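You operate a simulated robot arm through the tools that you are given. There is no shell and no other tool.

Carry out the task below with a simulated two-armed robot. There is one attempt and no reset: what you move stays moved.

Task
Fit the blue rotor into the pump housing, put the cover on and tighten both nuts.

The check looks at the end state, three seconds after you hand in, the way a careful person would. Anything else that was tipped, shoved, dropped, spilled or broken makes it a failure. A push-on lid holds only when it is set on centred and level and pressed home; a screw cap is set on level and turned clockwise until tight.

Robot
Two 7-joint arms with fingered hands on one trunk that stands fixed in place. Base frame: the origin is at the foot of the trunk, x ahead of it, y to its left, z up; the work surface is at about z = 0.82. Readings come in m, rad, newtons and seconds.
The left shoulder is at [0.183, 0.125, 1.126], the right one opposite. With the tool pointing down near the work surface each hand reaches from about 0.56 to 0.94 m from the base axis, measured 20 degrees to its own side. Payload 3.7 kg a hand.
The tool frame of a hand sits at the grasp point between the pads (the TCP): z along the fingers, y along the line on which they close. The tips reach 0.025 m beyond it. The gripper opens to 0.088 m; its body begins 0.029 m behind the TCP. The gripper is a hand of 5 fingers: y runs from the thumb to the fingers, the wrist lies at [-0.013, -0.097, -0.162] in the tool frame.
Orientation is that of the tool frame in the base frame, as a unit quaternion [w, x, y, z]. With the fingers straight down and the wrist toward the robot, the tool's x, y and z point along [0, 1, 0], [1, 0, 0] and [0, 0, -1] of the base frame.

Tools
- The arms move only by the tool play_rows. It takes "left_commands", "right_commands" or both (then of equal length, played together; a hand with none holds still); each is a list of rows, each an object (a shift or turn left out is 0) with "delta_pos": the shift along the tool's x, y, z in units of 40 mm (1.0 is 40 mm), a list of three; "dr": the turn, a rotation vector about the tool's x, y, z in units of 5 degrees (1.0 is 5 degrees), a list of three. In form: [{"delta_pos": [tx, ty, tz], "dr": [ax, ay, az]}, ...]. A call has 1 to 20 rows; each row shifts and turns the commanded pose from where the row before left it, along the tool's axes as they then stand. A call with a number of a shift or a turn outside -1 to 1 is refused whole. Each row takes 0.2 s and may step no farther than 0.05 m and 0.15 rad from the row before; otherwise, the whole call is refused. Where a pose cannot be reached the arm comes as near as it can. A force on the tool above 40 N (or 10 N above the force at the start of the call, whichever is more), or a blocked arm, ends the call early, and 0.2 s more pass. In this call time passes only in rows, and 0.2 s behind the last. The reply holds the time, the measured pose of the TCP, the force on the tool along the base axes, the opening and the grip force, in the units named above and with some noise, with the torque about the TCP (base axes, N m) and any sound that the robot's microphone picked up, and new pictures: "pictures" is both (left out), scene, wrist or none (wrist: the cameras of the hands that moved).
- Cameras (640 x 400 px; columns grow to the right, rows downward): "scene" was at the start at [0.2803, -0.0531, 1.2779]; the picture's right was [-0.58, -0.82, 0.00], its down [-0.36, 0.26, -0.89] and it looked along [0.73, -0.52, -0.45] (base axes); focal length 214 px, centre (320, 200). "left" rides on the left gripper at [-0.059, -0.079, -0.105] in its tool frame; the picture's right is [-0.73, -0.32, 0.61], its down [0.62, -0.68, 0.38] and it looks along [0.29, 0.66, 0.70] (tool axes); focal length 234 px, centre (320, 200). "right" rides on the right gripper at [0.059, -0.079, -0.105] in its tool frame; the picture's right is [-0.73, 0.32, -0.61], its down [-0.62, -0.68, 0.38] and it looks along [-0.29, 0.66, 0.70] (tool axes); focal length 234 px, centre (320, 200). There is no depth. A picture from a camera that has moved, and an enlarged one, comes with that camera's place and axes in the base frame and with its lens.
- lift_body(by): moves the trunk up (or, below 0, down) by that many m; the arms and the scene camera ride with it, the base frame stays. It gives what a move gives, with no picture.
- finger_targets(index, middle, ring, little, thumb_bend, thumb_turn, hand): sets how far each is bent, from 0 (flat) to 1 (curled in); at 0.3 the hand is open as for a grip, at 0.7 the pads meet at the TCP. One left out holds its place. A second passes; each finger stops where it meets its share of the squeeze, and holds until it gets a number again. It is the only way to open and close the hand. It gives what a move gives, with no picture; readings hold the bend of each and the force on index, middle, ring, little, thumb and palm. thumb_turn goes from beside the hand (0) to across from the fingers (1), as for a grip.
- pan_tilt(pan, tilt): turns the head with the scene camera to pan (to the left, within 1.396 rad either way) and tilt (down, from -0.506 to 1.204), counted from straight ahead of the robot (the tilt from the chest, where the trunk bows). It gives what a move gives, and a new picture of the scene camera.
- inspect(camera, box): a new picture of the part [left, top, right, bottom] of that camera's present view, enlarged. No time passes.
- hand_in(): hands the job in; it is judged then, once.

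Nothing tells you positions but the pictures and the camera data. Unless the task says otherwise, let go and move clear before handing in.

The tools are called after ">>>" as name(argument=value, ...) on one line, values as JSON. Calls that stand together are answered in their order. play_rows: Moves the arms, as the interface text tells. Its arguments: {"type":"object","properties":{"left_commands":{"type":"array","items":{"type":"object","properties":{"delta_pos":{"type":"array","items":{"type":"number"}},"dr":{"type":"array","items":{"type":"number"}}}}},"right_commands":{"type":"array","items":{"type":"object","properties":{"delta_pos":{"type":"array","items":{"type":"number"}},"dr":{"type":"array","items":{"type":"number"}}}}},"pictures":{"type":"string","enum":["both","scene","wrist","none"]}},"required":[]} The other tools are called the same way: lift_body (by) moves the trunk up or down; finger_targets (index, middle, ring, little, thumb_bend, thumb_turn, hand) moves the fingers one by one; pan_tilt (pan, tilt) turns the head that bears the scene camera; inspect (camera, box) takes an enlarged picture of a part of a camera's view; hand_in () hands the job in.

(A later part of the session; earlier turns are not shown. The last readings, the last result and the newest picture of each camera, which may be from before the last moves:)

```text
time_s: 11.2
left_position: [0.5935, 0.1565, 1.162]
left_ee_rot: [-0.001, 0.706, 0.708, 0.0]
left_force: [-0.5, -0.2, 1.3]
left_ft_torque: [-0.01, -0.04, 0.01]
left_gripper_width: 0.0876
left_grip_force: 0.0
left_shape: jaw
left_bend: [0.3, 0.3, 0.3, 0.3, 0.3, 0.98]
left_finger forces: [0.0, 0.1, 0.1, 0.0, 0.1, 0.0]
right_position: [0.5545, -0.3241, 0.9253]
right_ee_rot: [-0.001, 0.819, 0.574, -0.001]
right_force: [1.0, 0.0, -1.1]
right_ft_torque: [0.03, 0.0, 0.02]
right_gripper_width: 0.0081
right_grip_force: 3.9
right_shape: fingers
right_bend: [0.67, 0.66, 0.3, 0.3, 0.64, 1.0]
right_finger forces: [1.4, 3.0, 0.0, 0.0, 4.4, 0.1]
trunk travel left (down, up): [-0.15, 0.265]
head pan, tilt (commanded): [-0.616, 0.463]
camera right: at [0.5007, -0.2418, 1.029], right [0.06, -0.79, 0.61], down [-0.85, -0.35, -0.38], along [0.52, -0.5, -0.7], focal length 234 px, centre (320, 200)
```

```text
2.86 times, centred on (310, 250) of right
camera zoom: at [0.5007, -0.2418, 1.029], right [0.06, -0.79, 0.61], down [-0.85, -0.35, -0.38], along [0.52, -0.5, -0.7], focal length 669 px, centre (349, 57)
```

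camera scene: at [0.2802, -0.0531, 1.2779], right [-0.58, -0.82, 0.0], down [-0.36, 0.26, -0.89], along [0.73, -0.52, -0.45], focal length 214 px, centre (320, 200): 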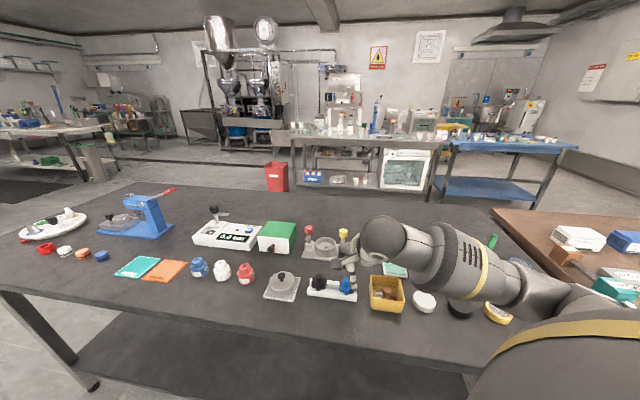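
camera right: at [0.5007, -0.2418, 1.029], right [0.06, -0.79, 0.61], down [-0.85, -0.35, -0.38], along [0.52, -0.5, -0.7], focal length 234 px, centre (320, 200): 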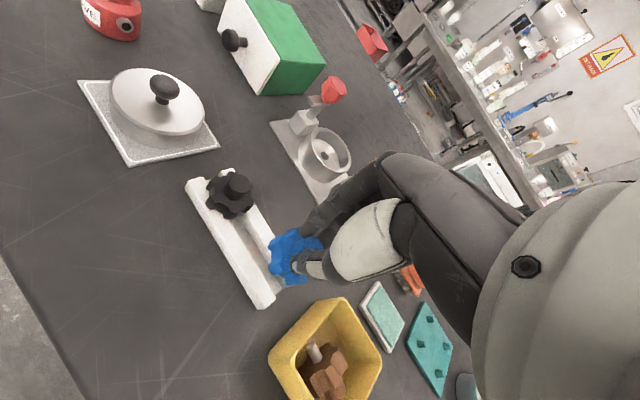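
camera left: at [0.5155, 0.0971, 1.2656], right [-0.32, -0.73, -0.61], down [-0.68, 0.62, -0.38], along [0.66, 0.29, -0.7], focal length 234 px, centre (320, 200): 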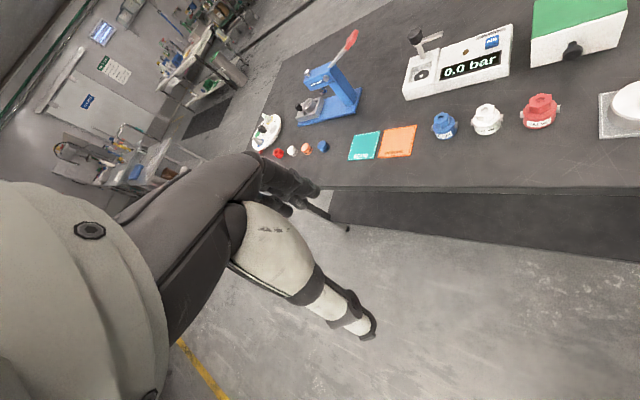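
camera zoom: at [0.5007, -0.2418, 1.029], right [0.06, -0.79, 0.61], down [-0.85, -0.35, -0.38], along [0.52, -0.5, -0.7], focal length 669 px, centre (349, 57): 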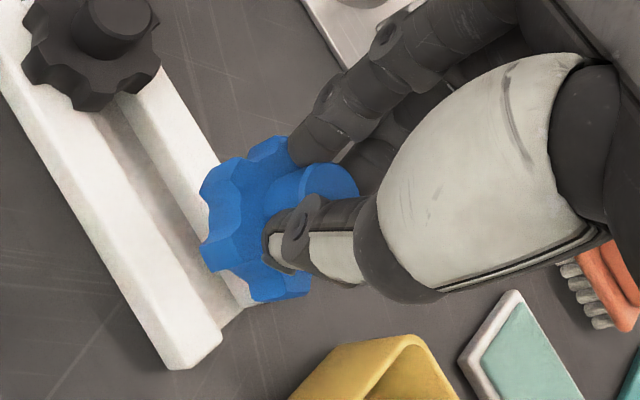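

The rotor is up and held steadily, and the stand and black rotor have not moved. I'll raise it above the nut height and carry it over the housing.

>>> play_rows(right_commands=[{"delta_pos": [0, 0, -0.6]}, {"delta_pos": [0, 0, -0.65]}, {"delta_pos": [0.016, 0.5, 0]}, {"delta_pos": [0.016, 0.75, 0]}, {"delta_pos": [0.016, 0.75, 0]}, {"delta_pos": [0.016, 0.75, 0]}, {"delta_pos": [0.016, 0.75, 0]}, {"delta_pos": [0.016, 0.675, 0]}])

>>> inspect(camera="right", box=[220, 180, 380, 320])

>>> inspect(camera="scene", box=[280, 200, 380, 280])

```text
time_s: 13.0
left_position: [0.5937, 0.1563, 1.1623]
left_ee_rot: [0.0, 0.706, 0.708, 0.0]
left_force: [-0.1, -0.1, 0.1]
left_ft_torque: [0.0, -0.03, 0.02]
left_gripper_width: 0.0879
left_grip_force: 0.0
left_shape: jaw
left_bend: [0.3, 0.3, 0.3, 0.3, 0.3, 0.98]
left_finger forces: [0.1, 0.1, 0.0, 0.0, 0.1, 0.0]
right_position: [0.7129, -0.3757, 0.9737]
right_ee_rot: [0.0, 0.818, 0.575, 0.0]
right_force: [-0.4, -0.5, -0.3]
right_ft_torque: [0.03, -0.02, 0.02]
right_gripper_width: 0.0082
right_grip_force: 4.6
right_shape: fingers
right_bend: [0.67, 0.66, 0.3, 0.3, 0.64, 1.0]
right_finger forces: [1.4, 3.0, 0.0, 0.0, 4.3, 0.0]
trunk travel left (down, up): [-0.15, 0.265]
head pan, tilt (commanded): [-0.616, 0.463]
camera scene: at [0.2807, -0.0532, 1.2777], right [-0.58, -0.82, 0.0], down [-0.36, 0.26, -0.89], along [0.73, -0.52, -0.45], focal length 214 px, centre (320, 200)
camera right: at [0.6586, -0.295, 1.0774], right [0.06, -0.79, 0.61], down [-0.85, -0.35, -0.38], along [0.52, -0.5, -0.7], focal length 234 px, centre (320, 200)
```

scene: 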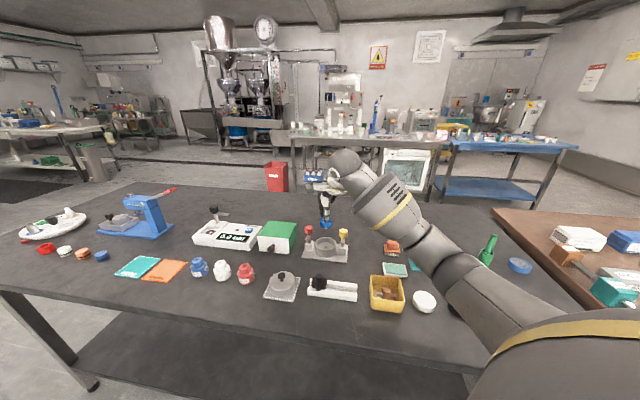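
right: 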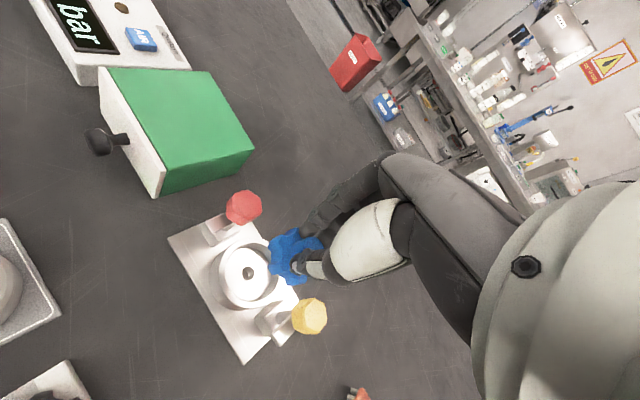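

```text
2.86 times, centred on (300, 250) of right
camera zoom: at [0.6586, -0.295, 1.0774], right [0.06, -0.79, 0.61], down [-0.85, -0.35, -0.38], along [0.52, -0.5, -0.7], focal length 669 px, centre (377, 57)
```

zoom: 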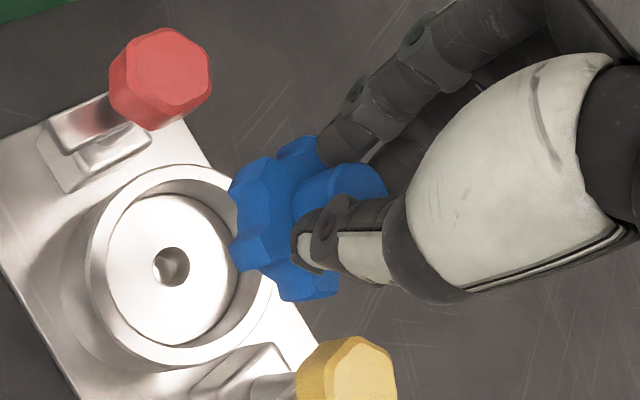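

```text
5.00 times, centred on (330, 240) of scene
camera zoom: at [0.2807, -0.0532, 1.2777], right [-0.58, -0.82, 0.0], down [-0.36, 0.26, -0.89], along [0.73, -0.52, -0.45], focal length 1072 px, centre (270, 0)
```

zoom: 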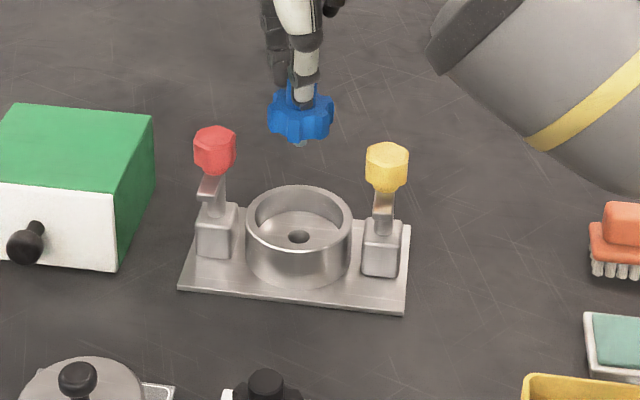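

The rotor hangs above the bowl with its steel shaft visible, nearly in line with the bore. I'll zoom in to measure the remaining offset.

>>> inspect(camera="right", box=[250, 210, 340, 300])

>>> inspect(camera="scene", box=[310, 210, 350, 260])

```text
4.44 times, centred on (295, 255) of right
camera zoom: at [0.6586, -0.295, 1.0774], right [0.06, -0.79, 0.61], down [-0.85, -0.35, -0.38], along [0.52, -0.5, -0.7], focal length 1041 px, centre (431, -44)
```

zoom: 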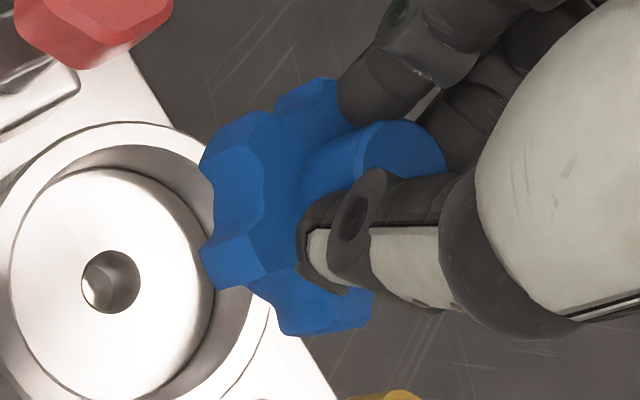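

```text
8.00 times, centred on (330, 235) of scene
camera zoom: at [0.2807, -0.0532, 1.2777], right [-0.58, -0.82, 0.0], down [-0.36, 0.26, -0.89], along [0.73, -0.52, -0.45], focal length 1716 px, centre (240, -80)
```

zoom: 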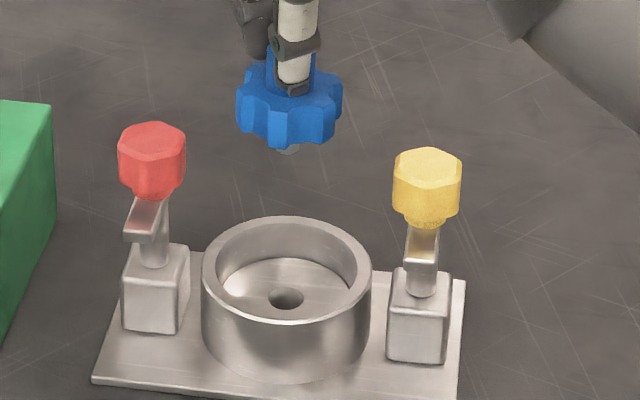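

The sideways alignment looks good, but the rotor sits about 3 mm short of the bore along the hand's closing axis. I'll correct that and lower it until the shaft tip is just above the rim.

>>> play_rows(right_commands=[{"delta_pos": [0, 0.075, 0.4]}, {"delta_pos": [0, 0, 0.5]}, {"delta_pos": [0, 0, 0.5]}])

>>> inspect(camera="right", box=[250, 200, 350, 300])

>>> inspect(camera="scene", box=[300, 215, 360, 265])

```text
time_s: 13.8
left_position: [0.5934, 0.157, 1.161]
left_ee_rot: [0.0, 0.706, 0.708, 0.001]
left_force: [0.0, 1.0, -0.3]
left_ft_torque: [0.0, 0.03, -0.01]
left_gripper_width: 0.0877
left_grip_force: 0.0
left_shape: jaw
left_bend: [0.3, 0.3, 0.3, 0.3, 0.3, 0.98]
left_finger forces: [0.0, 0.1, 0.0, 0.0, 0.1, 0.0]
right_position: [0.7164, -0.3789, 0.9195]
right_ee_rot: [-0.001, 0.819, 0.574, -0.001]
right_force: [0.2, 0.6, -1.4]
right_ft_torque: [-0.02, -0.02, 0.0]
right_gripper_width: 0.0083
right_grip_force: 4.2
right_shape: fingers
right_bend: [0.67, 0.66, 0.3, 0.3, 0.64, 1.0]
right_finger forces: [1.4, 3.1, 0.0, 0.0, 4.2, 0.0]
trunk travel left (down, up): [-0.15, 0.265]
head pan, tilt (commanded): [-0.616, 0.463]
camera scene: at [0.2806, -0.0533, 1.2778], right [-0.58, -0.82, 0.0], down [-0.36, 0.26, -0.89], along [0.73, -0.52, -0.45], focal length 214 px, centre (320, 200)
camera right: at [0.661, -0.2972, 1.0224], right [0.06, -0.79, 0.61], down [-0.85, -0.35, -0.38], along [0.52, -0.5, -0.7], focal length 234 px, centre (320, 200)
```

scene: 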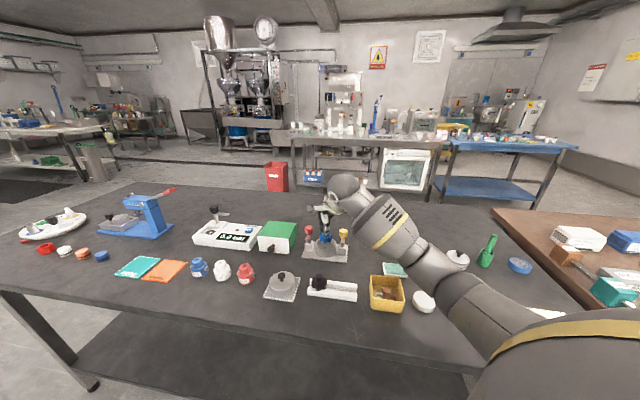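
right: 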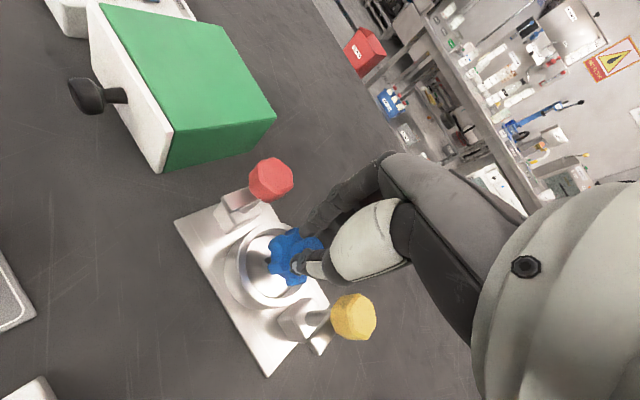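

```text
4.00 times, centred on (300, 250) of right
camera zoom: at [0.661, -0.2972, 1.0224], right [0.06, -0.79, 0.61], down [-0.85, -0.35, -0.38], along [0.52, -0.5, -0.7], focal length 937 px, centre (400, 0)
```

zoom: 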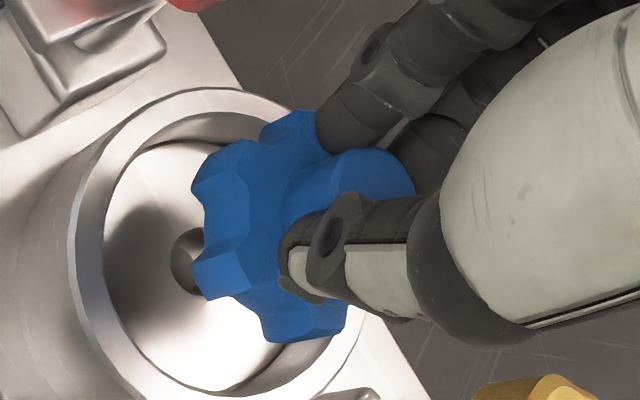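

```text
8.00 times, centred on (330, 240) of scene
camera zoom: at [0.2806, -0.0533, 1.2778], right [-0.58, -0.82, 0.0], down [-0.36, 0.26, -0.89], along [0.73, -0.52, -0.45], focal length 1716 px, centre (240, -120)
```

zoom: 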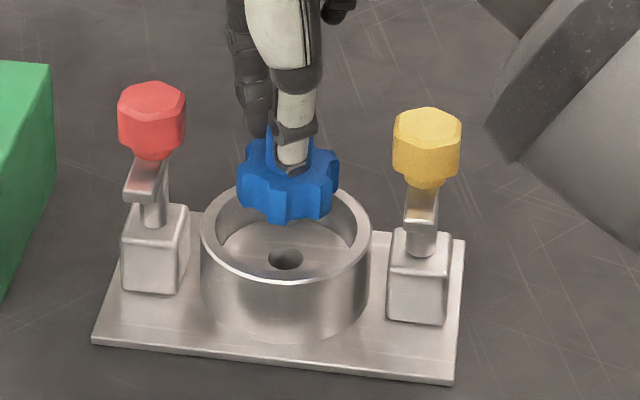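

The bore is about 14-15 mm wide against a 9.5 mm shaft, and both views put the shaft over it to within about a millimetre. I'll lower in small steps, watching force and height.

>>> play_rows(right_commands=[{"delta_pos": [0, 0, 0.3]}, {"delta_pos": [0, 0, 0.1]}], pictures="none")

>>> inspect(camera="scene", box=[300, 215, 360, 265])

>>> inspect(camera="right", box=[250, 200, 350, 300])

```text
time_s: 14.4
left_position: [0.5931, 0.1576, 1.1616]
left_ee_rot: [0.0, 0.706, 0.708, 0.0]
left_force: [-0.2, -0.2, -0.1]
left_ft_torque: [-0.05, -0.02, -0.01]
left_gripper_width: 0.0876
left_grip_force: 0.1
left_shape: jaw
left_bend: [0.3, 0.3, 0.3, 0.3, 0.3, 0.98]
left_finger forces: [0.1, 0.0, 0.0, 0.2, 0.0, 0.0]
right_position: [0.7159, -0.3776, 0.9024]
right_ee_rot: [0.0, 0.819, 0.574, 0.0]
right_force: [-0.3, -0.1, -0.6]
right_ft_torque: [0.01, 0.0, -0.02]
right_gripper_width: 0.0084
right_grip_force: 4.6
right_shape: fingers
right_bend: [0.67, 0.66, 0.3, 0.3, 0.64, 1.0]
right_finger forces: [1.4, 3.1, 0.1, 0.0, 4.3, 0.0]
trunk travel left (down, up): [-0.15, 0.265]
head pan, tilt (commanded): [-0.616, 0.463]
```

```text
8.00 times, centred on (330, 240) of scene
camera zoom: at [0.2802, -0.0532, 1.2779], right [-0.58, -0.82, 0.0], down [-0.36, 0.26, -0.89], along [0.73, -0.52, -0.45], focal length 1716 px, centre (240, -120)
```

zoom: 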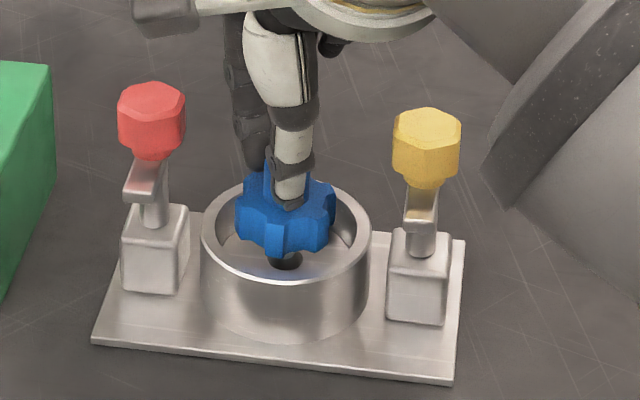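

```text
4.00 times, centred on (300, 250) of right
camera zoom: at [0.6616, -0.297, 1.0065], right [0.06, -0.79, 0.61], down [-0.85, -0.35, -0.38], along [0.52, -0.5, -0.7], focal length 937 px, centre (400, 0)
```

zoom: 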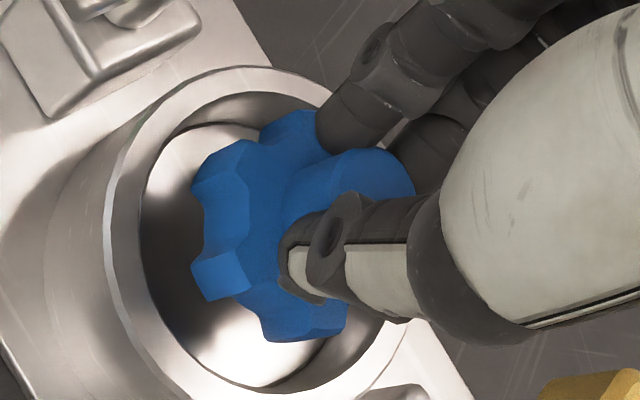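

>>> inspect(camera="scene", box=[318, 235, 342, 255])

```text
16.00 times, centred on (330, 245) of scene
camera zoom: at [0.2802, -0.0532, 1.2779], right [-0.58, -0.82, 0.0], down [-0.36, 0.26, -0.89], along [0.73, -0.52, -0.45], focal length 3432 px, centre (160, -520)
```

zoom: 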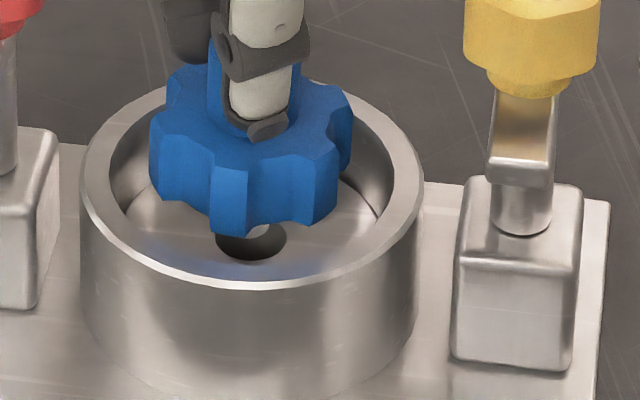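

The shaft tip is right over the bore mouth. I'll lower it the rest of the way in small steps.

>>> play_rows(right_commands=[{"delta_pos": [0, 0, 0.1]}, {"delta_pos": [0, 0, 0.1]}], pictures="none")

>>> inspect(camera="scene", box=[318, 235, 342, 255])

```text
time_s: 15.0
left_position: [0.5929, 0.158, 1.1607]
left_ee_rot: [0.0, 0.707, 0.708, 0.0]
left_force: [-0.4, 0.5, 0.2]
left_ft_torque: [-0.03, -0.02, 0.0]
left_gripper_width: 0.0875
left_grip_force: 0.1
left_shape: jaw
left_bend: [0.3, 0.3, 0.3, 0.3, 0.3, 0.98]
left_finger forces: [0.0, 0.1, 0.1, 0.1, 0.1, 0.0]
right_position: [0.7168, -0.3793, 0.8946]
right_ee_rot: [0.0, 0.819, 0.573, 0.0]
right_force: [0.3, 0.5, -0.8]
right_ft_torque: [0.0, 0.0, 0.01]
right_gripper_width: 0.0082
right_grip_force: 4.7
right_shape: fingers
right_bend: [0.67, 0.66, 0.3, 0.3, 0.64, 1.0]
right_finger forces: [1.4, 3.0, 0.1, 0.0, 4.3, 0.1]
trunk travel left (down, up): [-0.15, 0.265]
head pan, tilt (commanded): [-0.616, 0.463]
```

```text
16.00 times, centred on (330, 245) of scene
camera zoom: at [0.2804, -0.0532, 1.2779], right [-0.58, -0.82, 0.0], down [-0.36, 0.26, -0.89], along [0.73, -0.52, -0.45], focal length 3432 px, centre (160, -520)
```

zoom: 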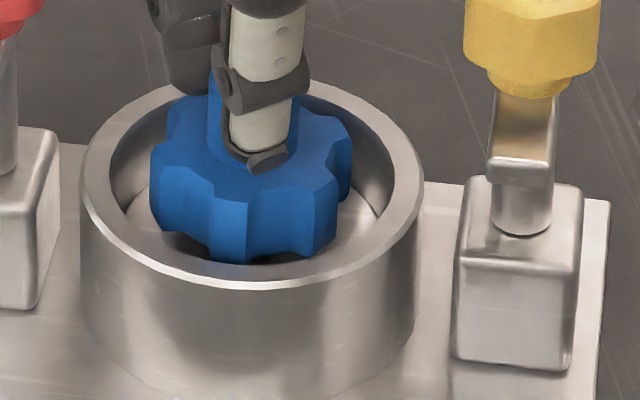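

>>> play_rows(right_commands=[{"delta_pos": [0, 0, 0.1]}, {"delta_pos": [0, 0, 0.1]}], pictures="none")

>>> inspect(camera="scene", box=[318, 235, 342, 255])

>>> inspect(camera="right", box=[250, 200, 350, 300])

```text
time_s: 15.6
left_position: [0.5942, 0.1563, 1.1612]
left_ee_rot: [0.0, 0.707, 0.708, 0.0]
left_force: [0.3, 0.1, -0.5]
left_ft_torque: [0.03, 0.0, 0.02]
left_gripper_width: 0.0874
left_grip_force: 0.1
left_shape: jaw
left_bend: [0.3, 0.3, 0.3, 0.3, 0.3, 0.98]
left_finger forces: [0.0, 0.1, 0.0, 0.0, 0.0, 0.1]
right_position: [0.716, -0.3782, 0.8877]
right_ee_rot: [-0.001, 0.819, 0.574, -0.001]
right_force: [1.7, 0.6, 0.6]
right_ft_torque: [-0.01, -0.02, 0.0]
right_gripper_width: 0.0081
right_grip_force: 4.0
right_shape: fingers
right_bend: [0.67, 0.66, 0.3, 0.3, 0.65, 1.0]
right_finger forces: [1.7, 3.1, 0.0, 0.0, 4.3, 0.0]
trunk travel left (down, up): [-0.15, 0.265]
head pan, tilt (commanded): [-0.616, 0.463]
```

```text
16.00 times, centred on (330, 245) of scene
camera zoom: at [0.2801, -0.053, 1.278], right [-0.58, -0.82, 0.0], down [-0.36, 0.26, -0.89], along [0.73, -0.52, -0.45], focal length 3432 px, centre (160, -520)
```

zoom: 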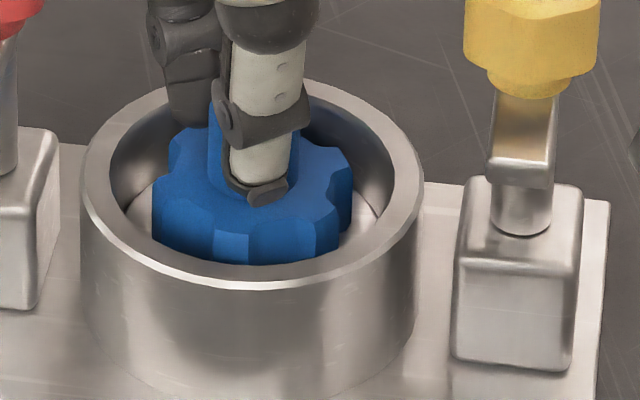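

```text
4.00 times, centred on (300, 250) of right
camera zoom: at [0.6614, -0.2972, 0.9909], right [0.06, -0.79, 0.61], down [-0.85, -0.35, -0.38], along [0.52, -0.5, -0.7], focal length 937 px, centre (400, 0)
```

zoom: 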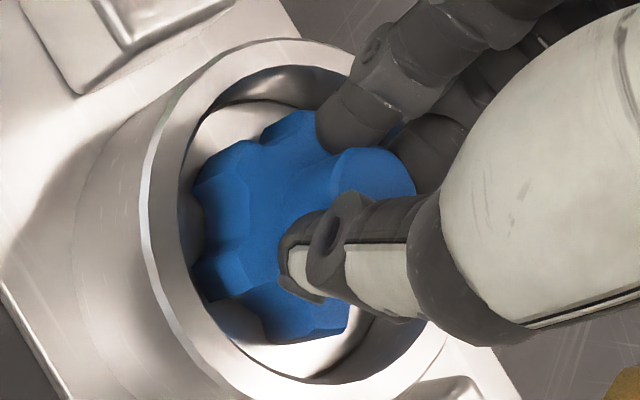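

The shaft has entered the bore with only slight side force. I'll continue down in 2 mm steps until the gear bottoms out.

>>> play_rows(right_commands=[{"delta_pos": [0, 0, 0.05]}, {"delta_pos": [0, 0, 0.05]}], pictures="none")

>>> inspect(camera="scene", box=[318, 235, 342, 255])

```text
time_s: 16.2
left_position: [0.5927, 0.1577, 1.1616]
left_ee_rot: [0.001, 0.707, 0.707, 0.0]
left_force: [0.2, 0.2, 1.2]
left_ft_torque: [0.04, 0.04, -0.01]
left_gripper_width: 0.0874
left_grip_force: 0.1
left_shape: jaw
left_bend: [0.3, 0.3, 0.3, 0.3, 0.3, 0.98]
left_finger forces: [0.0, 0.1, 0.0, 0.0, 0.0, 0.0]
right_position: [0.7161, -0.3782, 0.8853]
right_ee_rot: [0.001, 0.819, 0.573, 0.0]
right_force: [1.9, -0.8, 8.4]
right_ft_torque: [-0.02, 0.0, 0.02]
right_gripper_width: 0.0075
right_grip_force: 5.5
right_shape: fingers
right_bend: [0.67, 0.66, 0.3, 0.3, 0.65, 1.0]
right_finger forces: [2.1, 4.3, 0.0, 0.1, 5.1, 0.1]
trunk travel left (down, up): [-0.15, 0.265]
head pan, tilt (commanded): [-0.616, 0.463]
```

```text
16.00 times, centred on (330, 245) of scene
camera zoom: at [0.2793, -0.0527, 1.2784], right [-0.58, -0.82, 0.0], down [-0.36, 0.26, -0.9], along [0.73, -0.52, -0.45], focal length 3432 px, centre (160, -520)
```

zoom: 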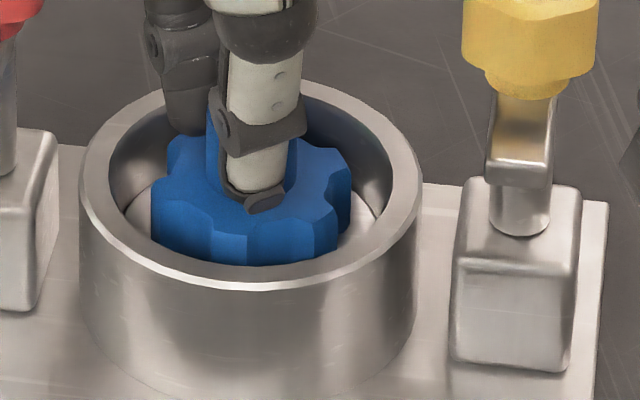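

Contact at z 0.885 with 8 N downward matches the gear resting on the bowl floor. I'll open the fingers and look at how the rotor sits.

>>> finger_targets(hand="right", index=0.5, middle=0.5, thumb_bend=0.5)

>>> play_rows(right_commands=[{"delta_pos": [0, 0, -0.2]}, {"delta_pos": [0, 0, -0.5]}, {"delta_pos": [0, 0, -0.8]}, {"delta_pos": [0, 0, -0.8]}], pictures="none")

>>> inspect(camera="scene", box=[300, 215, 360, 265])

>>> inspect(camera="right", box=[200, 180, 340, 330])

```text
time_s: 17.2
left_position: [0.5921, 0.1575, 1.1614]
left_ee_rot: [0.0, 0.707, 0.707, 0.0]
left_force: [0.2, -0.3, 0.4]
left_ft_torque: [0.01, -0.04, 0.02]
left_gripper_width: 0.0875
left_grip_force: 0.0
left_shape: jaw
left_bend: [0.3, 0.3, 0.3, 0.3, 0.3, 0.98]
left_finger forces: [0.0, 0.1, 0.1, 0.0, 0.0, 0.1]
right_position: [0.7149, -0.3771, 0.883]
right_ee_rot: [-0.001, 0.819, 0.574, 0.0]
right_force: [0.0, 0.4, 1.0]
right_ft_torque: [0.0, -0.01, 0.0]
right_gripper_width: 0.0412
right_grip_force: 0.4
right_shape: fingers
right_bend: [0.5, 0.51, 0.3, 0.3, 0.5, 1.0]
right_finger forces: [0.0, 0.9, 0.0, 0.0, 0.1, 0.0]
trunk travel left (down, up): [-0.15, 0.265]
head pan, tilt (commanded): [-0.616, 0.463]
```

```text
time_s: 18.2
left_position: [0.5929, 0.1572, 1.1613]
left_ee_rot: [0.0, 0.706, 0.708, 0.0]
left_force: [-0.8, -0.3, -0.1]
left_ft_torque: [0.01, -0.03, 0.01]
left_gripper_width: 0.0877
left_grip_force: 0.1
left_shape: jaw
left_bend: [0.3, 0.3, 0.3, 0.3, 0.3, 0.98]
left_finger forces: [0.0, 0.0, 0.0, 0.1, 0.0, 0.0]
right_position: [0.7149, -0.3795, 0.9754]
right_ee_rot: [0.0, 0.819, 0.573, 0.0]
right_force: [0.8, -0.5, 0.1]
right_ft_torque: [-0.02, 0.04, -0.01]
right_gripper_width: 0.0411
right_grip_force: 0.1
right_shape: fingers
right_bend: [0.5, 0.5, 0.3, 0.3, 0.5, 1.0]
right_finger forces: [0.1, 0.1, 0.0, 0.0, 0.0, 0.0]
trunk travel left (down, up): [-0.15, 0.265]
head pan, tilt (commanded): [-0.616, 0.463]
```

```text
8.00 times, centred on (330, 240) of scene
camera zoom: at [0.2799, -0.053, 1.2781], right [-0.58, -0.82, 0.0], down [-0.36, 0.26, -0.9], along [0.73, -0.52, -0.45], focal length 1716 px, centre (240, -120)
```

zoom: 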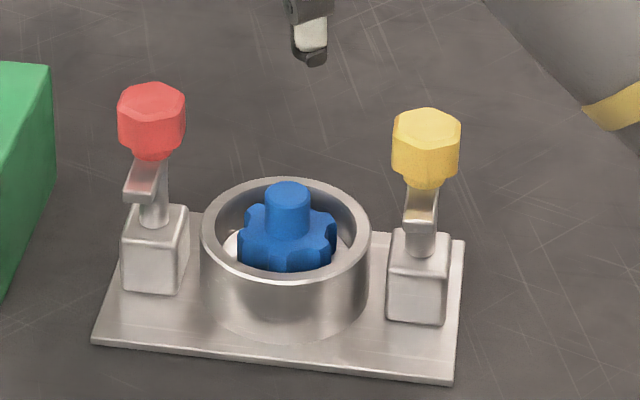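

```text
2.67 times, centred on (270, 255) of right
camera zoom: at [0.6604, -0.2983, 1.0805], right [0.06, -0.79, 0.61], down [-0.85, -0.35, -0.38], along [0.52, -0.5, -0.7], focal length 624 px, centre (453, 53)
```

zoom: 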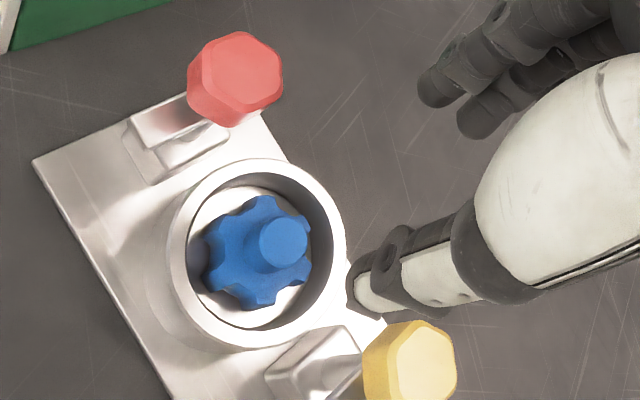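

The rotor stands level in the middle of the bowl. I'll zoom in to confirm it is fully seated, and look at the cover and clamp fingers.

>>> inspect(camera="right", box=[235, 220, 295, 285])

>>> inspect(camera="scene", box=[318, 235, 342, 255])

>>> inspect(camera="scene", box=[260, 265, 305, 305])

```text
6.15 times, centred on (265, 252) of right
camera zoom: at [0.6604, -0.2983, 1.0805], right [0.06, -0.79, 0.61], down [-0.85, -0.35, -0.38], along [0.52, -0.5, -0.7], focal length 1441 px, centre (658, -123)
```

zoom: 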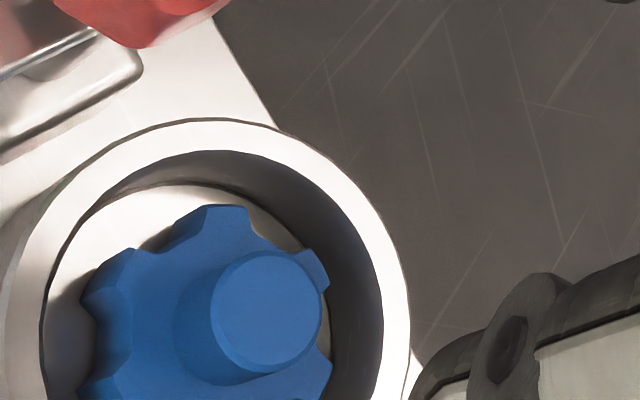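

```text
16.00 times, centred on (330, 245) of scene
camera zoom: at [0.2799, -0.053, 1.2781], right [-0.58, -0.82, 0.0], down [-0.36, 0.26, -0.9], along [0.73, -0.52, -0.45], focal length 3432 px, centre (160, -520)
```

zoom: 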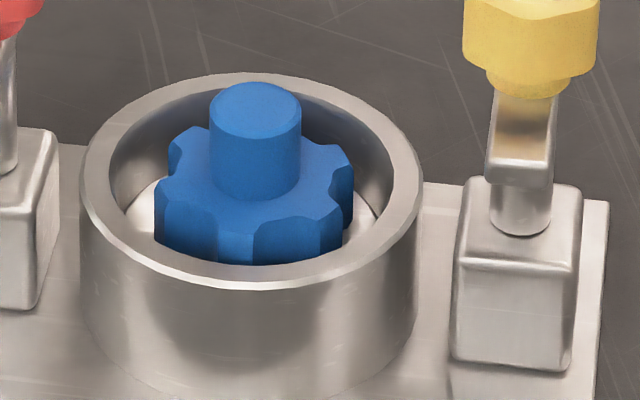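

```text
10.00 times, centred on (282, 285) of scene
camera zoom: at [0.2799, -0.053, 1.2781], right [-0.58, -0.82, 0.0], down [-0.36, 0.26, -0.9], along [0.73, -0.52, -0.45], focal length 2145 px, centre (695, -650)
```

zoom: 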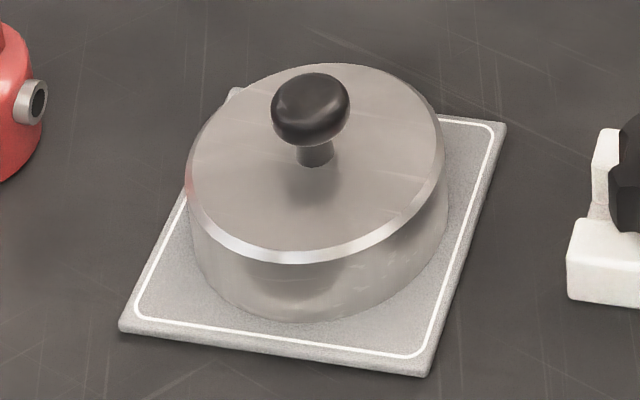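

The rotor is centred, level and down to the rim, so it's seated. Next is the cover, at about (0.661, -0.206) with its mushroom knob on top at about z 0.86; I'll move over it.

>>> play_rows(right_commands=[{"delta_pos": [0.72, -0.55, 0]}, {"delta_pos": [0.72, -0.55, 0]}, {"delta_pos": [0.72, -0.55, 0]}, {"delta_pos": [0.72, -0.55, 0]}, {"delta_pos": [0.72, -0.55, 0]}])

>>> inspect(camera="right", box=[190, 180, 330, 330])

>>> inspect(camera="scene", box=[240, 220, 330, 305])

```text
time_s: 19.4
left_position: [0.5933, 0.1571, 1.1613]
left_ee_rot: [0.0, 0.707, 0.707, 0.0]
left_force: [0.4, -0.4, 0.1]
left_ft_torque: [-0.02, -0.02, 0.02]
left_gripper_width: 0.0876
left_grip_force: 0.0
left_shape: jaw
left_bend: [0.3, 0.3, 0.3, 0.3, 0.3, 0.98]
left_finger forces: [0.0, 0.0, 0.1, 0.0, 0.0, 0.1]
right_position: [0.6631, -0.2037, 0.9762]
right_ee_rot: [0.0, 0.819, 0.573, 0.001]
right_force: [0.2, -0.4, 0.6]
right_ft_torque: [0.01, 0.0, 0.02]
right_gripper_width: 0.0411
right_grip_force: 0.0
right_shape: fingers
right_bend: [0.5, 0.5, 0.3, 0.3, 0.5, 1.0]
right_finger forces: [0.0, 0.1, 0.0, 0.0, 0.0, 0.0]
trunk travel left (down, up): [-0.15, 0.265]
head pan, tilt (commanded): [-0.616, 0.463]
camera scene: at [0.2797, -0.0532, 1.2781], right [-0.58, -0.82, 0.0], down [-0.36, 0.26, -0.9], along [0.73, -0.52, -0.45], focal length 214 px, centre (320, 200)
camera right: at [0.6085, -0.1223, 1.0806], right [0.05, -0.79, 0.61], down [-0.85, -0.35, -0.38], along [0.52, -0.5, -0.7], focal length 234 px, centre (320, 200)
```

scene: 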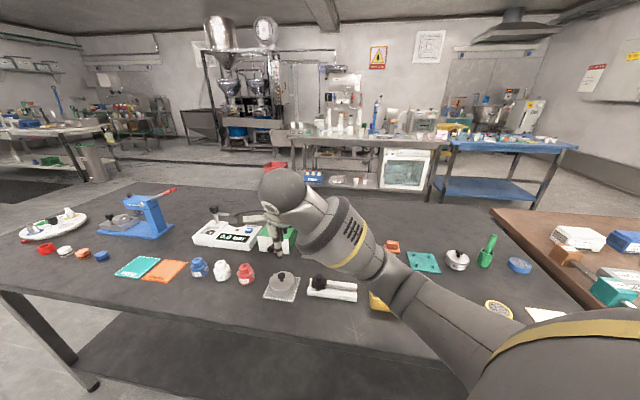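
right: 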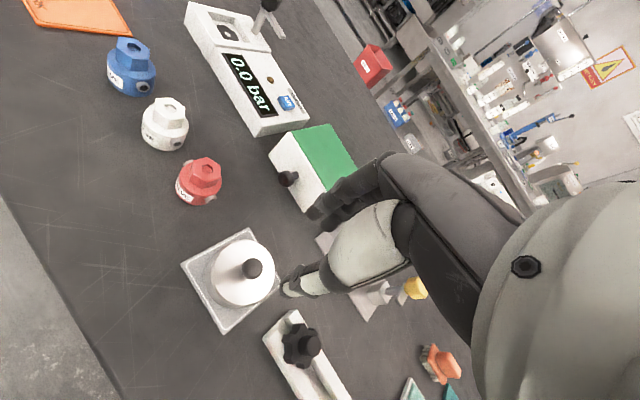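

```text
2.67 times, centred on (260, 255) of right
camera zoom: at [0.6085, -0.1223, 1.0806], right [0.05, -0.79, 0.61], down [-0.85, -0.35, -0.38], along [0.52, -0.5, -0.7], focal length 624 px, centre (480, 53)
```

zoom: 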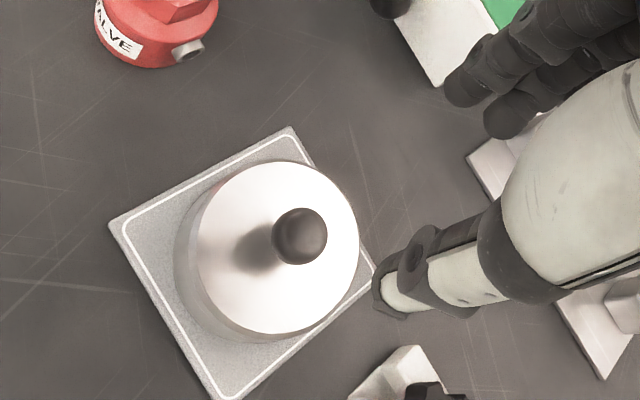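

```text
4.71 times, centred on (285, 262) of scene
camera zoom: at [0.2797, -0.0532, 1.2781], right [-0.58, -0.82, 0.0], down [-0.36, 0.26, -0.9], along [0.73, -0.52, -0.45], focal length 1009 px, centre (485, -94)
```

zoom: 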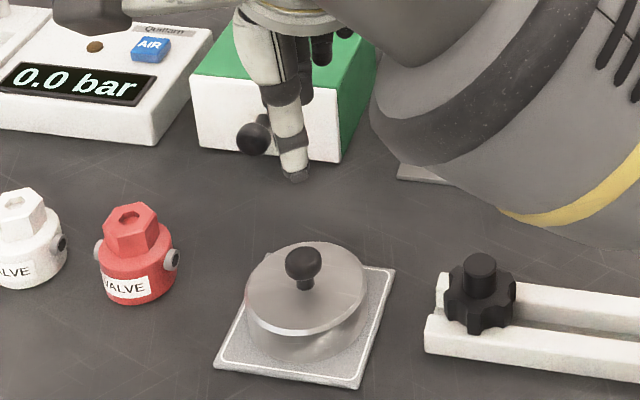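

Both cameras agree the knob centre is at (0.666, -0.2055, 0.860) and the cover top at about z 0.838. I'll correct a few millimetres and lower to just above grip height, then check.

>>> play_rows(right_commands=[{"delta_pos": [0.075, 0.05, 0.6]}, {"delta_pos": [0, 0, 0.8]}, {"delta_pos": [0, 0, 0.8]}], pictures="none")

>>> inspect(camera="right", box=[220, 180, 360, 320])

>>> inspect(camera="scene", box=[250, 240, 320, 300])

```text
time_s: 20.2
left_position: [0.5938, 0.1568, 1.1612]
left_ee_rot: [0.0, 0.706, 0.708, 0.0]
left_force: [-0.1, 0.0, -0.4]
left_ft_torque: [0.03, 0.01, 0.0]
left_gripper_width: 0.0875
left_grip_force: 0.1
left_shape: jaw
left_bend: [0.3, 0.3, 0.3, 0.3, 0.3, 0.98]
left_finger forces: [0.0, 0.1, 0.0, 0.0, 0.0, 0.0]
right_position: [0.6653, -0.2025, 0.8876]
right_ee_rot: [0.0, 0.819, 0.574, -0.001]
right_force: [-0.3, -0.2, -0.6]
right_ft_torque: [0.0, -0.01, 0.01]
right_gripper_width: 0.0409
right_grip_force: 0.1
right_shape: fingers
right_bend: [0.5, 0.5, 0.3, 0.3, 0.5, 1.0]
right_finger forces: [0.1, 0.0, 0.0, 0.0, 0.0, 0.0]
trunk travel left (down, up): [-0.15, 0.265]
head pan, tilt (commanded): [-0.616, 0.463]
```

```text
2.86 times, centred on (290, 250) of right
camera zoom: at [0.6111, -0.1203, 0.9916], right [0.06, -0.79, 0.61], down [-0.85, -0.35, -0.38], along [0.52, -0.5, -0.7], focal length 669 px, centre (406, 57)
```

zoom: 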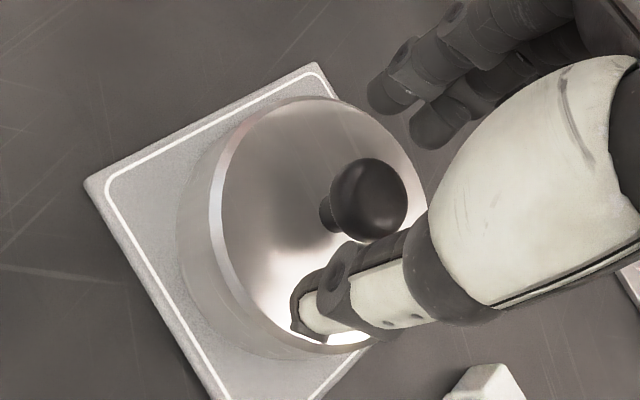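

```text
6.67 times, centred on (285, 270) of scene
camera zoom: at [0.2806, -0.0532, 1.2778], right [-0.58, -0.82, 0.0], down [-0.36, 0.26, -0.89], along [0.73, -0.52, -0.45], focal length 1430 px, centre (553, -267)
```

zoom: 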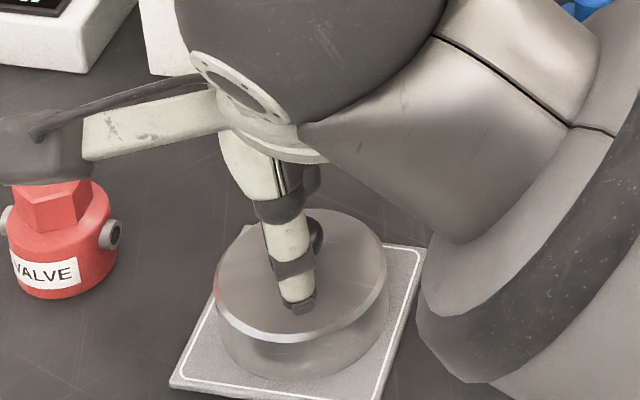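

The knob is centred between thumb and the index/middle pair. I'll lower the last 17 mm and close on it.

>>> play_rows(right_commands=[{"delta_pos": [0, 0.025, 0.2]}, {"delta_pos": [0, 0, 0.22]}], pictures="none")

>>> inspect(camera="right", box=[220, 180, 360, 320])

```text
time_s: 20.8
left_position: [0.591, 0.1569, 1.1647]
left_ee_rot: [0.001, 0.707, 0.707, 0.002]
left_force: [-0.5, -0.8, -0.8]
left_ft_torque: [0.01, -0.03, -0.02]
left_gripper_width: 0.0875
left_grip_force: 0.1
left_shape: jaw
left_bend: [0.3, 0.3, 0.3, 0.3, 0.3, 0.98]
left_finger forces: [0.0, 0.1, 0.1, 0.0, 0.1, 0.0]
right_position: [0.6656, -0.2024, 0.8743]
right_ee_rot: [0.002, 0.819, 0.573, 0.004]
right_force: [0.5, -0.2, 13.1]
right_ft_torque: [-0.23, -0.34, 0.04]
right_gripper_width: 0.0409
right_grip_force: 6.3
right_shape: fingers
right_bend: [0.5, 0.49, 0.3, 0.3, 0.5, 1.0]
right_finger forces: [0.0, 12.8, 0.0, 0.0, 0.1, 0.0]
trunk travel left (down, up): [-0.15, 0.265]
head pan, tilt (commanded): [-0.616, 0.463]
```

```text
2.86 times, centred on (290, 250) of right
camera zoom: at [0.6107, -0.1213, 0.9784], right [0.05, -0.79, 0.61], down [-0.85, -0.35, -0.39], along [0.52, -0.5, -0.69], focal length 669 px, centre (406, 57)
```

zoom: 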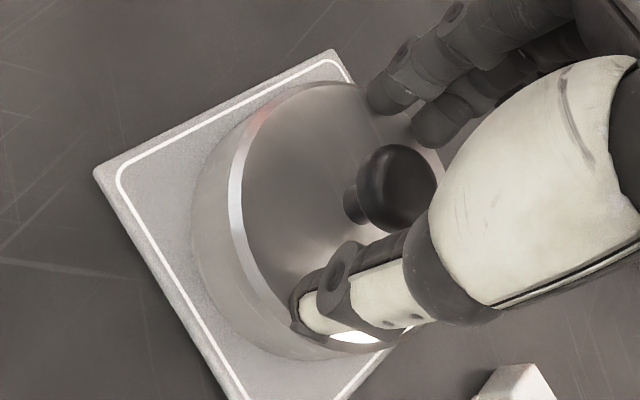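

The longer middle finger touched the cover's top (13 N) at this height. I'll back up 7 mm so it clears, then check and close.

>>> play_rows(right_commands=[{"delta_pos": [0, 0, -0.18]}], pictures="none")

>>> inspect(camera="right", box=[220, 180, 360, 320])

>>> inspect(camera="scene", box=[250, 240, 320, 300])

```text
time_s: 21.2
left_position: [0.5935, 0.1569, 1.1611]
left_ee_rot: [-0.001, 0.706, 0.708, 0.0]
left_force: [0.2, 0.1, 0.3]
left_ft_torque: [0.01, 0.0, 0.02]
left_gripper_width: 0.0877
left_grip_force: 0.0
left_shape: jaw
left_bend: [0.3, 0.3, 0.3, 0.3, 0.3, 0.98]
left_finger forces: [0.1, 0.1, 0.0, 0.0, 0.0, 0.0]
right_position: [0.6658, -0.2033, 0.877]
right_ee_rot: [-0.001, 0.818, 0.575, -0.001]
right_force: [0.0, -0.3, 3.0]
right_ft_torque: [0.02, -0.07, 0.05]
right_gripper_width: 0.0413
right_grip_force: 1.9
right_shape: fingers
right_bend: [0.5, 0.49, 0.3, 0.3, 0.5, 1.0]
right_finger forces: [0.1, 2.3, 0.0, 0.1, 0.1, 0.1]
trunk travel left (down, up): [-0.15, 0.265]
head pan, tilt (commanded): [-0.616, 0.463]
```

```text
2.86 times, centred on (290, 250) of right
camera zoom: at [0.6117, -0.1213, 0.9804], right [0.06, -0.79, 0.61], down [-0.85, -0.35, -0.38], along [0.52, -0.5, -0.7], focal length 669 px, centre (406, 57)
```

zoom: 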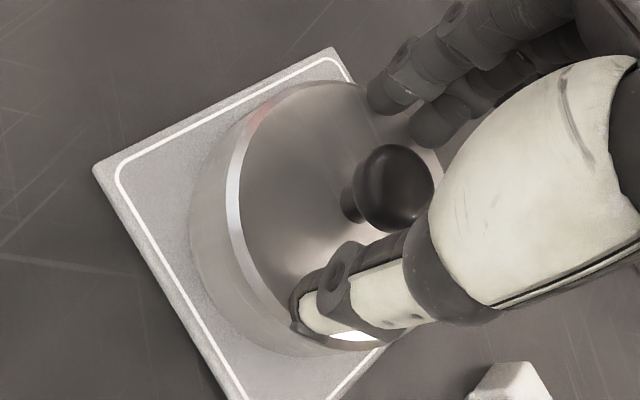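

```text
6.67 times, centred on (285, 270) of scene
camera zoom: at [0.2805, -0.053, 1.2776], right [-0.58, -0.82, 0.0], down [-0.36, 0.26, -0.89], along [0.73, -0.52, -0.45], focal length 1430 px, centre (553, -267)
```

zoom: 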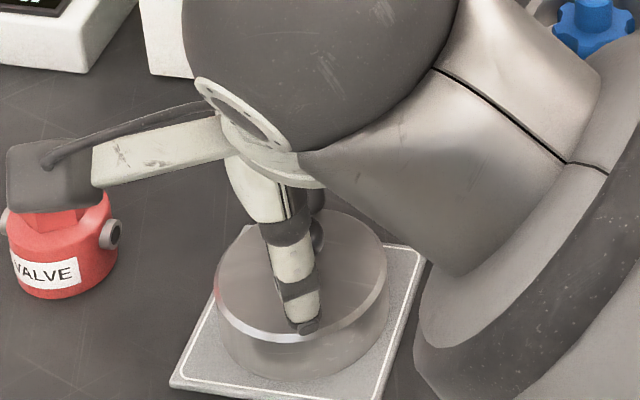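

Only 2 N remains on the middle finger and the cover hasn't moved. I'll raise 4 mm more and close on the knob.

>>> play_rows(right_commands=[{"delta_pos": [0, 0, -0.09]}], pictures="none")

>>> finger_targets(hand="right", index=0.58, middle=0.58, thumb_bend=0.58)

>>> inspect(camera="right", box=[220, 180, 360, 320])

```text
time_s: 21.6
left_position: [0.5932, 0.157, 1.1604]
left_ee_rot: [0.001, 0.707, 0.707, 0.0]
left_force: [-0.2, 0.4, 0.3]
left_ft_torque: [-0.02, 0.01, 0.0]
left_gripper_width: 0.0877
left_grip_force: 0.0
left_shape: jaw
left_bend: [0.3, 0.3, 0.3, 0.3, 0.3, 0.98]
left_finger forces: [0.0, 0.1, 0.0, 0.1, 0.1, 0.0]
right_position: [0.6651, -0.2032, 0.8809]
right_ee_rot: [0.001, 0.819, 0.574, -0.001]
right_force: [0.6, -0.4, -0.1]
right_ft_torque: [0.01, -0.02, 0.05]
right_gripper_width: 0.041
right_grip_force: 0.1
right_shape: fingers
right_bend: [0.5, 0.5, 0.3, 0.3, 0.5, 1.0]
right_finger forces: [0.0, 0.0, 0.1, 0.0, 0.1, 0.0]
trunk travel left (down, up): [-0.15, 0.265]
head pan, tilt (commanded): [-0.616, 0.463]
```

```text
time_s: 22.6
left_position: [0.5936, 0.1566, 1.1606]
left_ee_rot: [0.001, 0.706, 0.708, 0.0]
left_force: [0.1, -0.5, 0.1]
left_ft_torque: [0.02, 0.03, 0.0]
left_gripper_width: 0.0879
left_grip_force: 0.0
left_shape: jaw
left_bend: [0.3, 0.3, 0.3, 0.3, 0.3, 0.98]
left_finger forces: [0.0, 0.0, 0.0, 0.1, 0.0, 0.0]
right_position: [0.6657, -0.203, 0.8818]
right_ee_rot: [0.0, 0.819, 0.573, 0.0]
right_force: [0.6, 0.1, -0.2]
right_ft_torque: [-0.01, -0.01, 0.02]
right_gripper_width: 0.0266
right_grip_force: 0.1
right_shape: fingers
right_bend: [0.57, 0.57, 0.3, 0.3, 0.57, 1.0]
right_finger forces: [0.1, 0.0, 0.0, 0.0, 0.1, 0.0]
trunk travel left (down, up): [-0.15, 0.265]
head pan, tilt (commanded): [-0.616, 0.463]
```

```text
2.86 times, centred on (290, 250) of right
camera zoom: at [0.6118, -0.1216, 0.9857], right [0.06, -0.79, 0.61], down [-0.85, -0.35, -0.38], along [0.52, -0.5, -0.7], focal length 669 px, centre (406, 57)
```

zoom: 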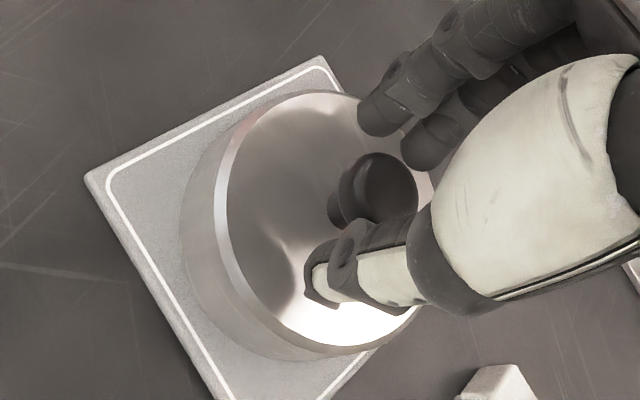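

No contact with the cover top now. Closing fully on the knob.

>>> finger_targets(hand="right", index=0.75, middle=0.75, thumb_bend=0.75)

>>> inspect(camera="right", box=[220, 180, 360, 320])

>>> inspect(camera="scene", box=[250, 240, 320, 300])

```text
time_s: 23.6
left_position: [0.5937, 0.1569, 1.1615]
left_ee_rot: [-0.001, 0.707, 0.708, -0.001]
left_force: [0.6, -0.3, -1.1]
left_ft_torque: [-0.02, 0.03, -0.01]
left_gripper_width: 0.0876
left_grip_force: 0.1
left_shape: jaw
left_bend: [0.3, 0.3, 0.3, 0.3, 0.3, 0.98]
left_finger forces: [0.0, 0.0, 0.0, 0.0, 0.0, 0.0]
right_position: [0.6662, -0.2036, 0.8811]
right_ee_rot: [-0.001, 0.819, 0.573, 0.0]
right_force: [-0.5, -0.3, 1.7]
right_ft_torque: [0.03, 0.09, 0.01]
right_gripper_width: 0.0098
right_grip_force: 13.5
right_shape: fingers
right_bend: [0.73, 0.73, 0.3, 0.3, 0.63, 1.0]
right_finger forces: [7.2, 7.2, 0.0, 0.0, 12.0, 0.0]
trunk travel left (down, up): [-0.15, 0.265]
head pan, tilt (commanded): [-0.616, 0.463]
```

```text
2.86 times, centred on (290, 250) of right
camera zoom: at [0.6117, -0.1216, 0.9858], right [0.06, -0.79, 0.61], down [-0.85, -0.35, -0.38], along [0.52, -0.5, -0.7], focal length 669 px, centre (406, 57)
```

zoom: 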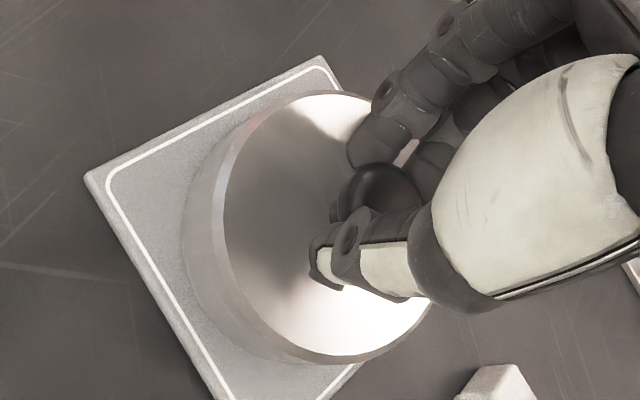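

```text
6.67 times, centred on (285, 270) of scene
camera zoom: at [0.2801, -0.0531, 1.278], right [-0.58, -0.82, 0.0], down [-0.36, 0.26, -0.89], along [0.73, -0.52, -0.45], focal length 1430 px, centre (553, -267)
```

zoom: 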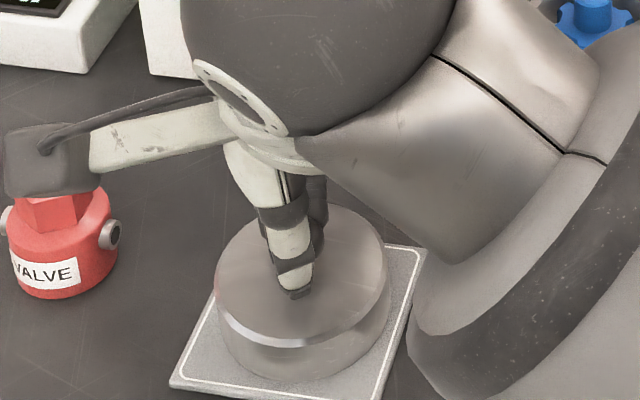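

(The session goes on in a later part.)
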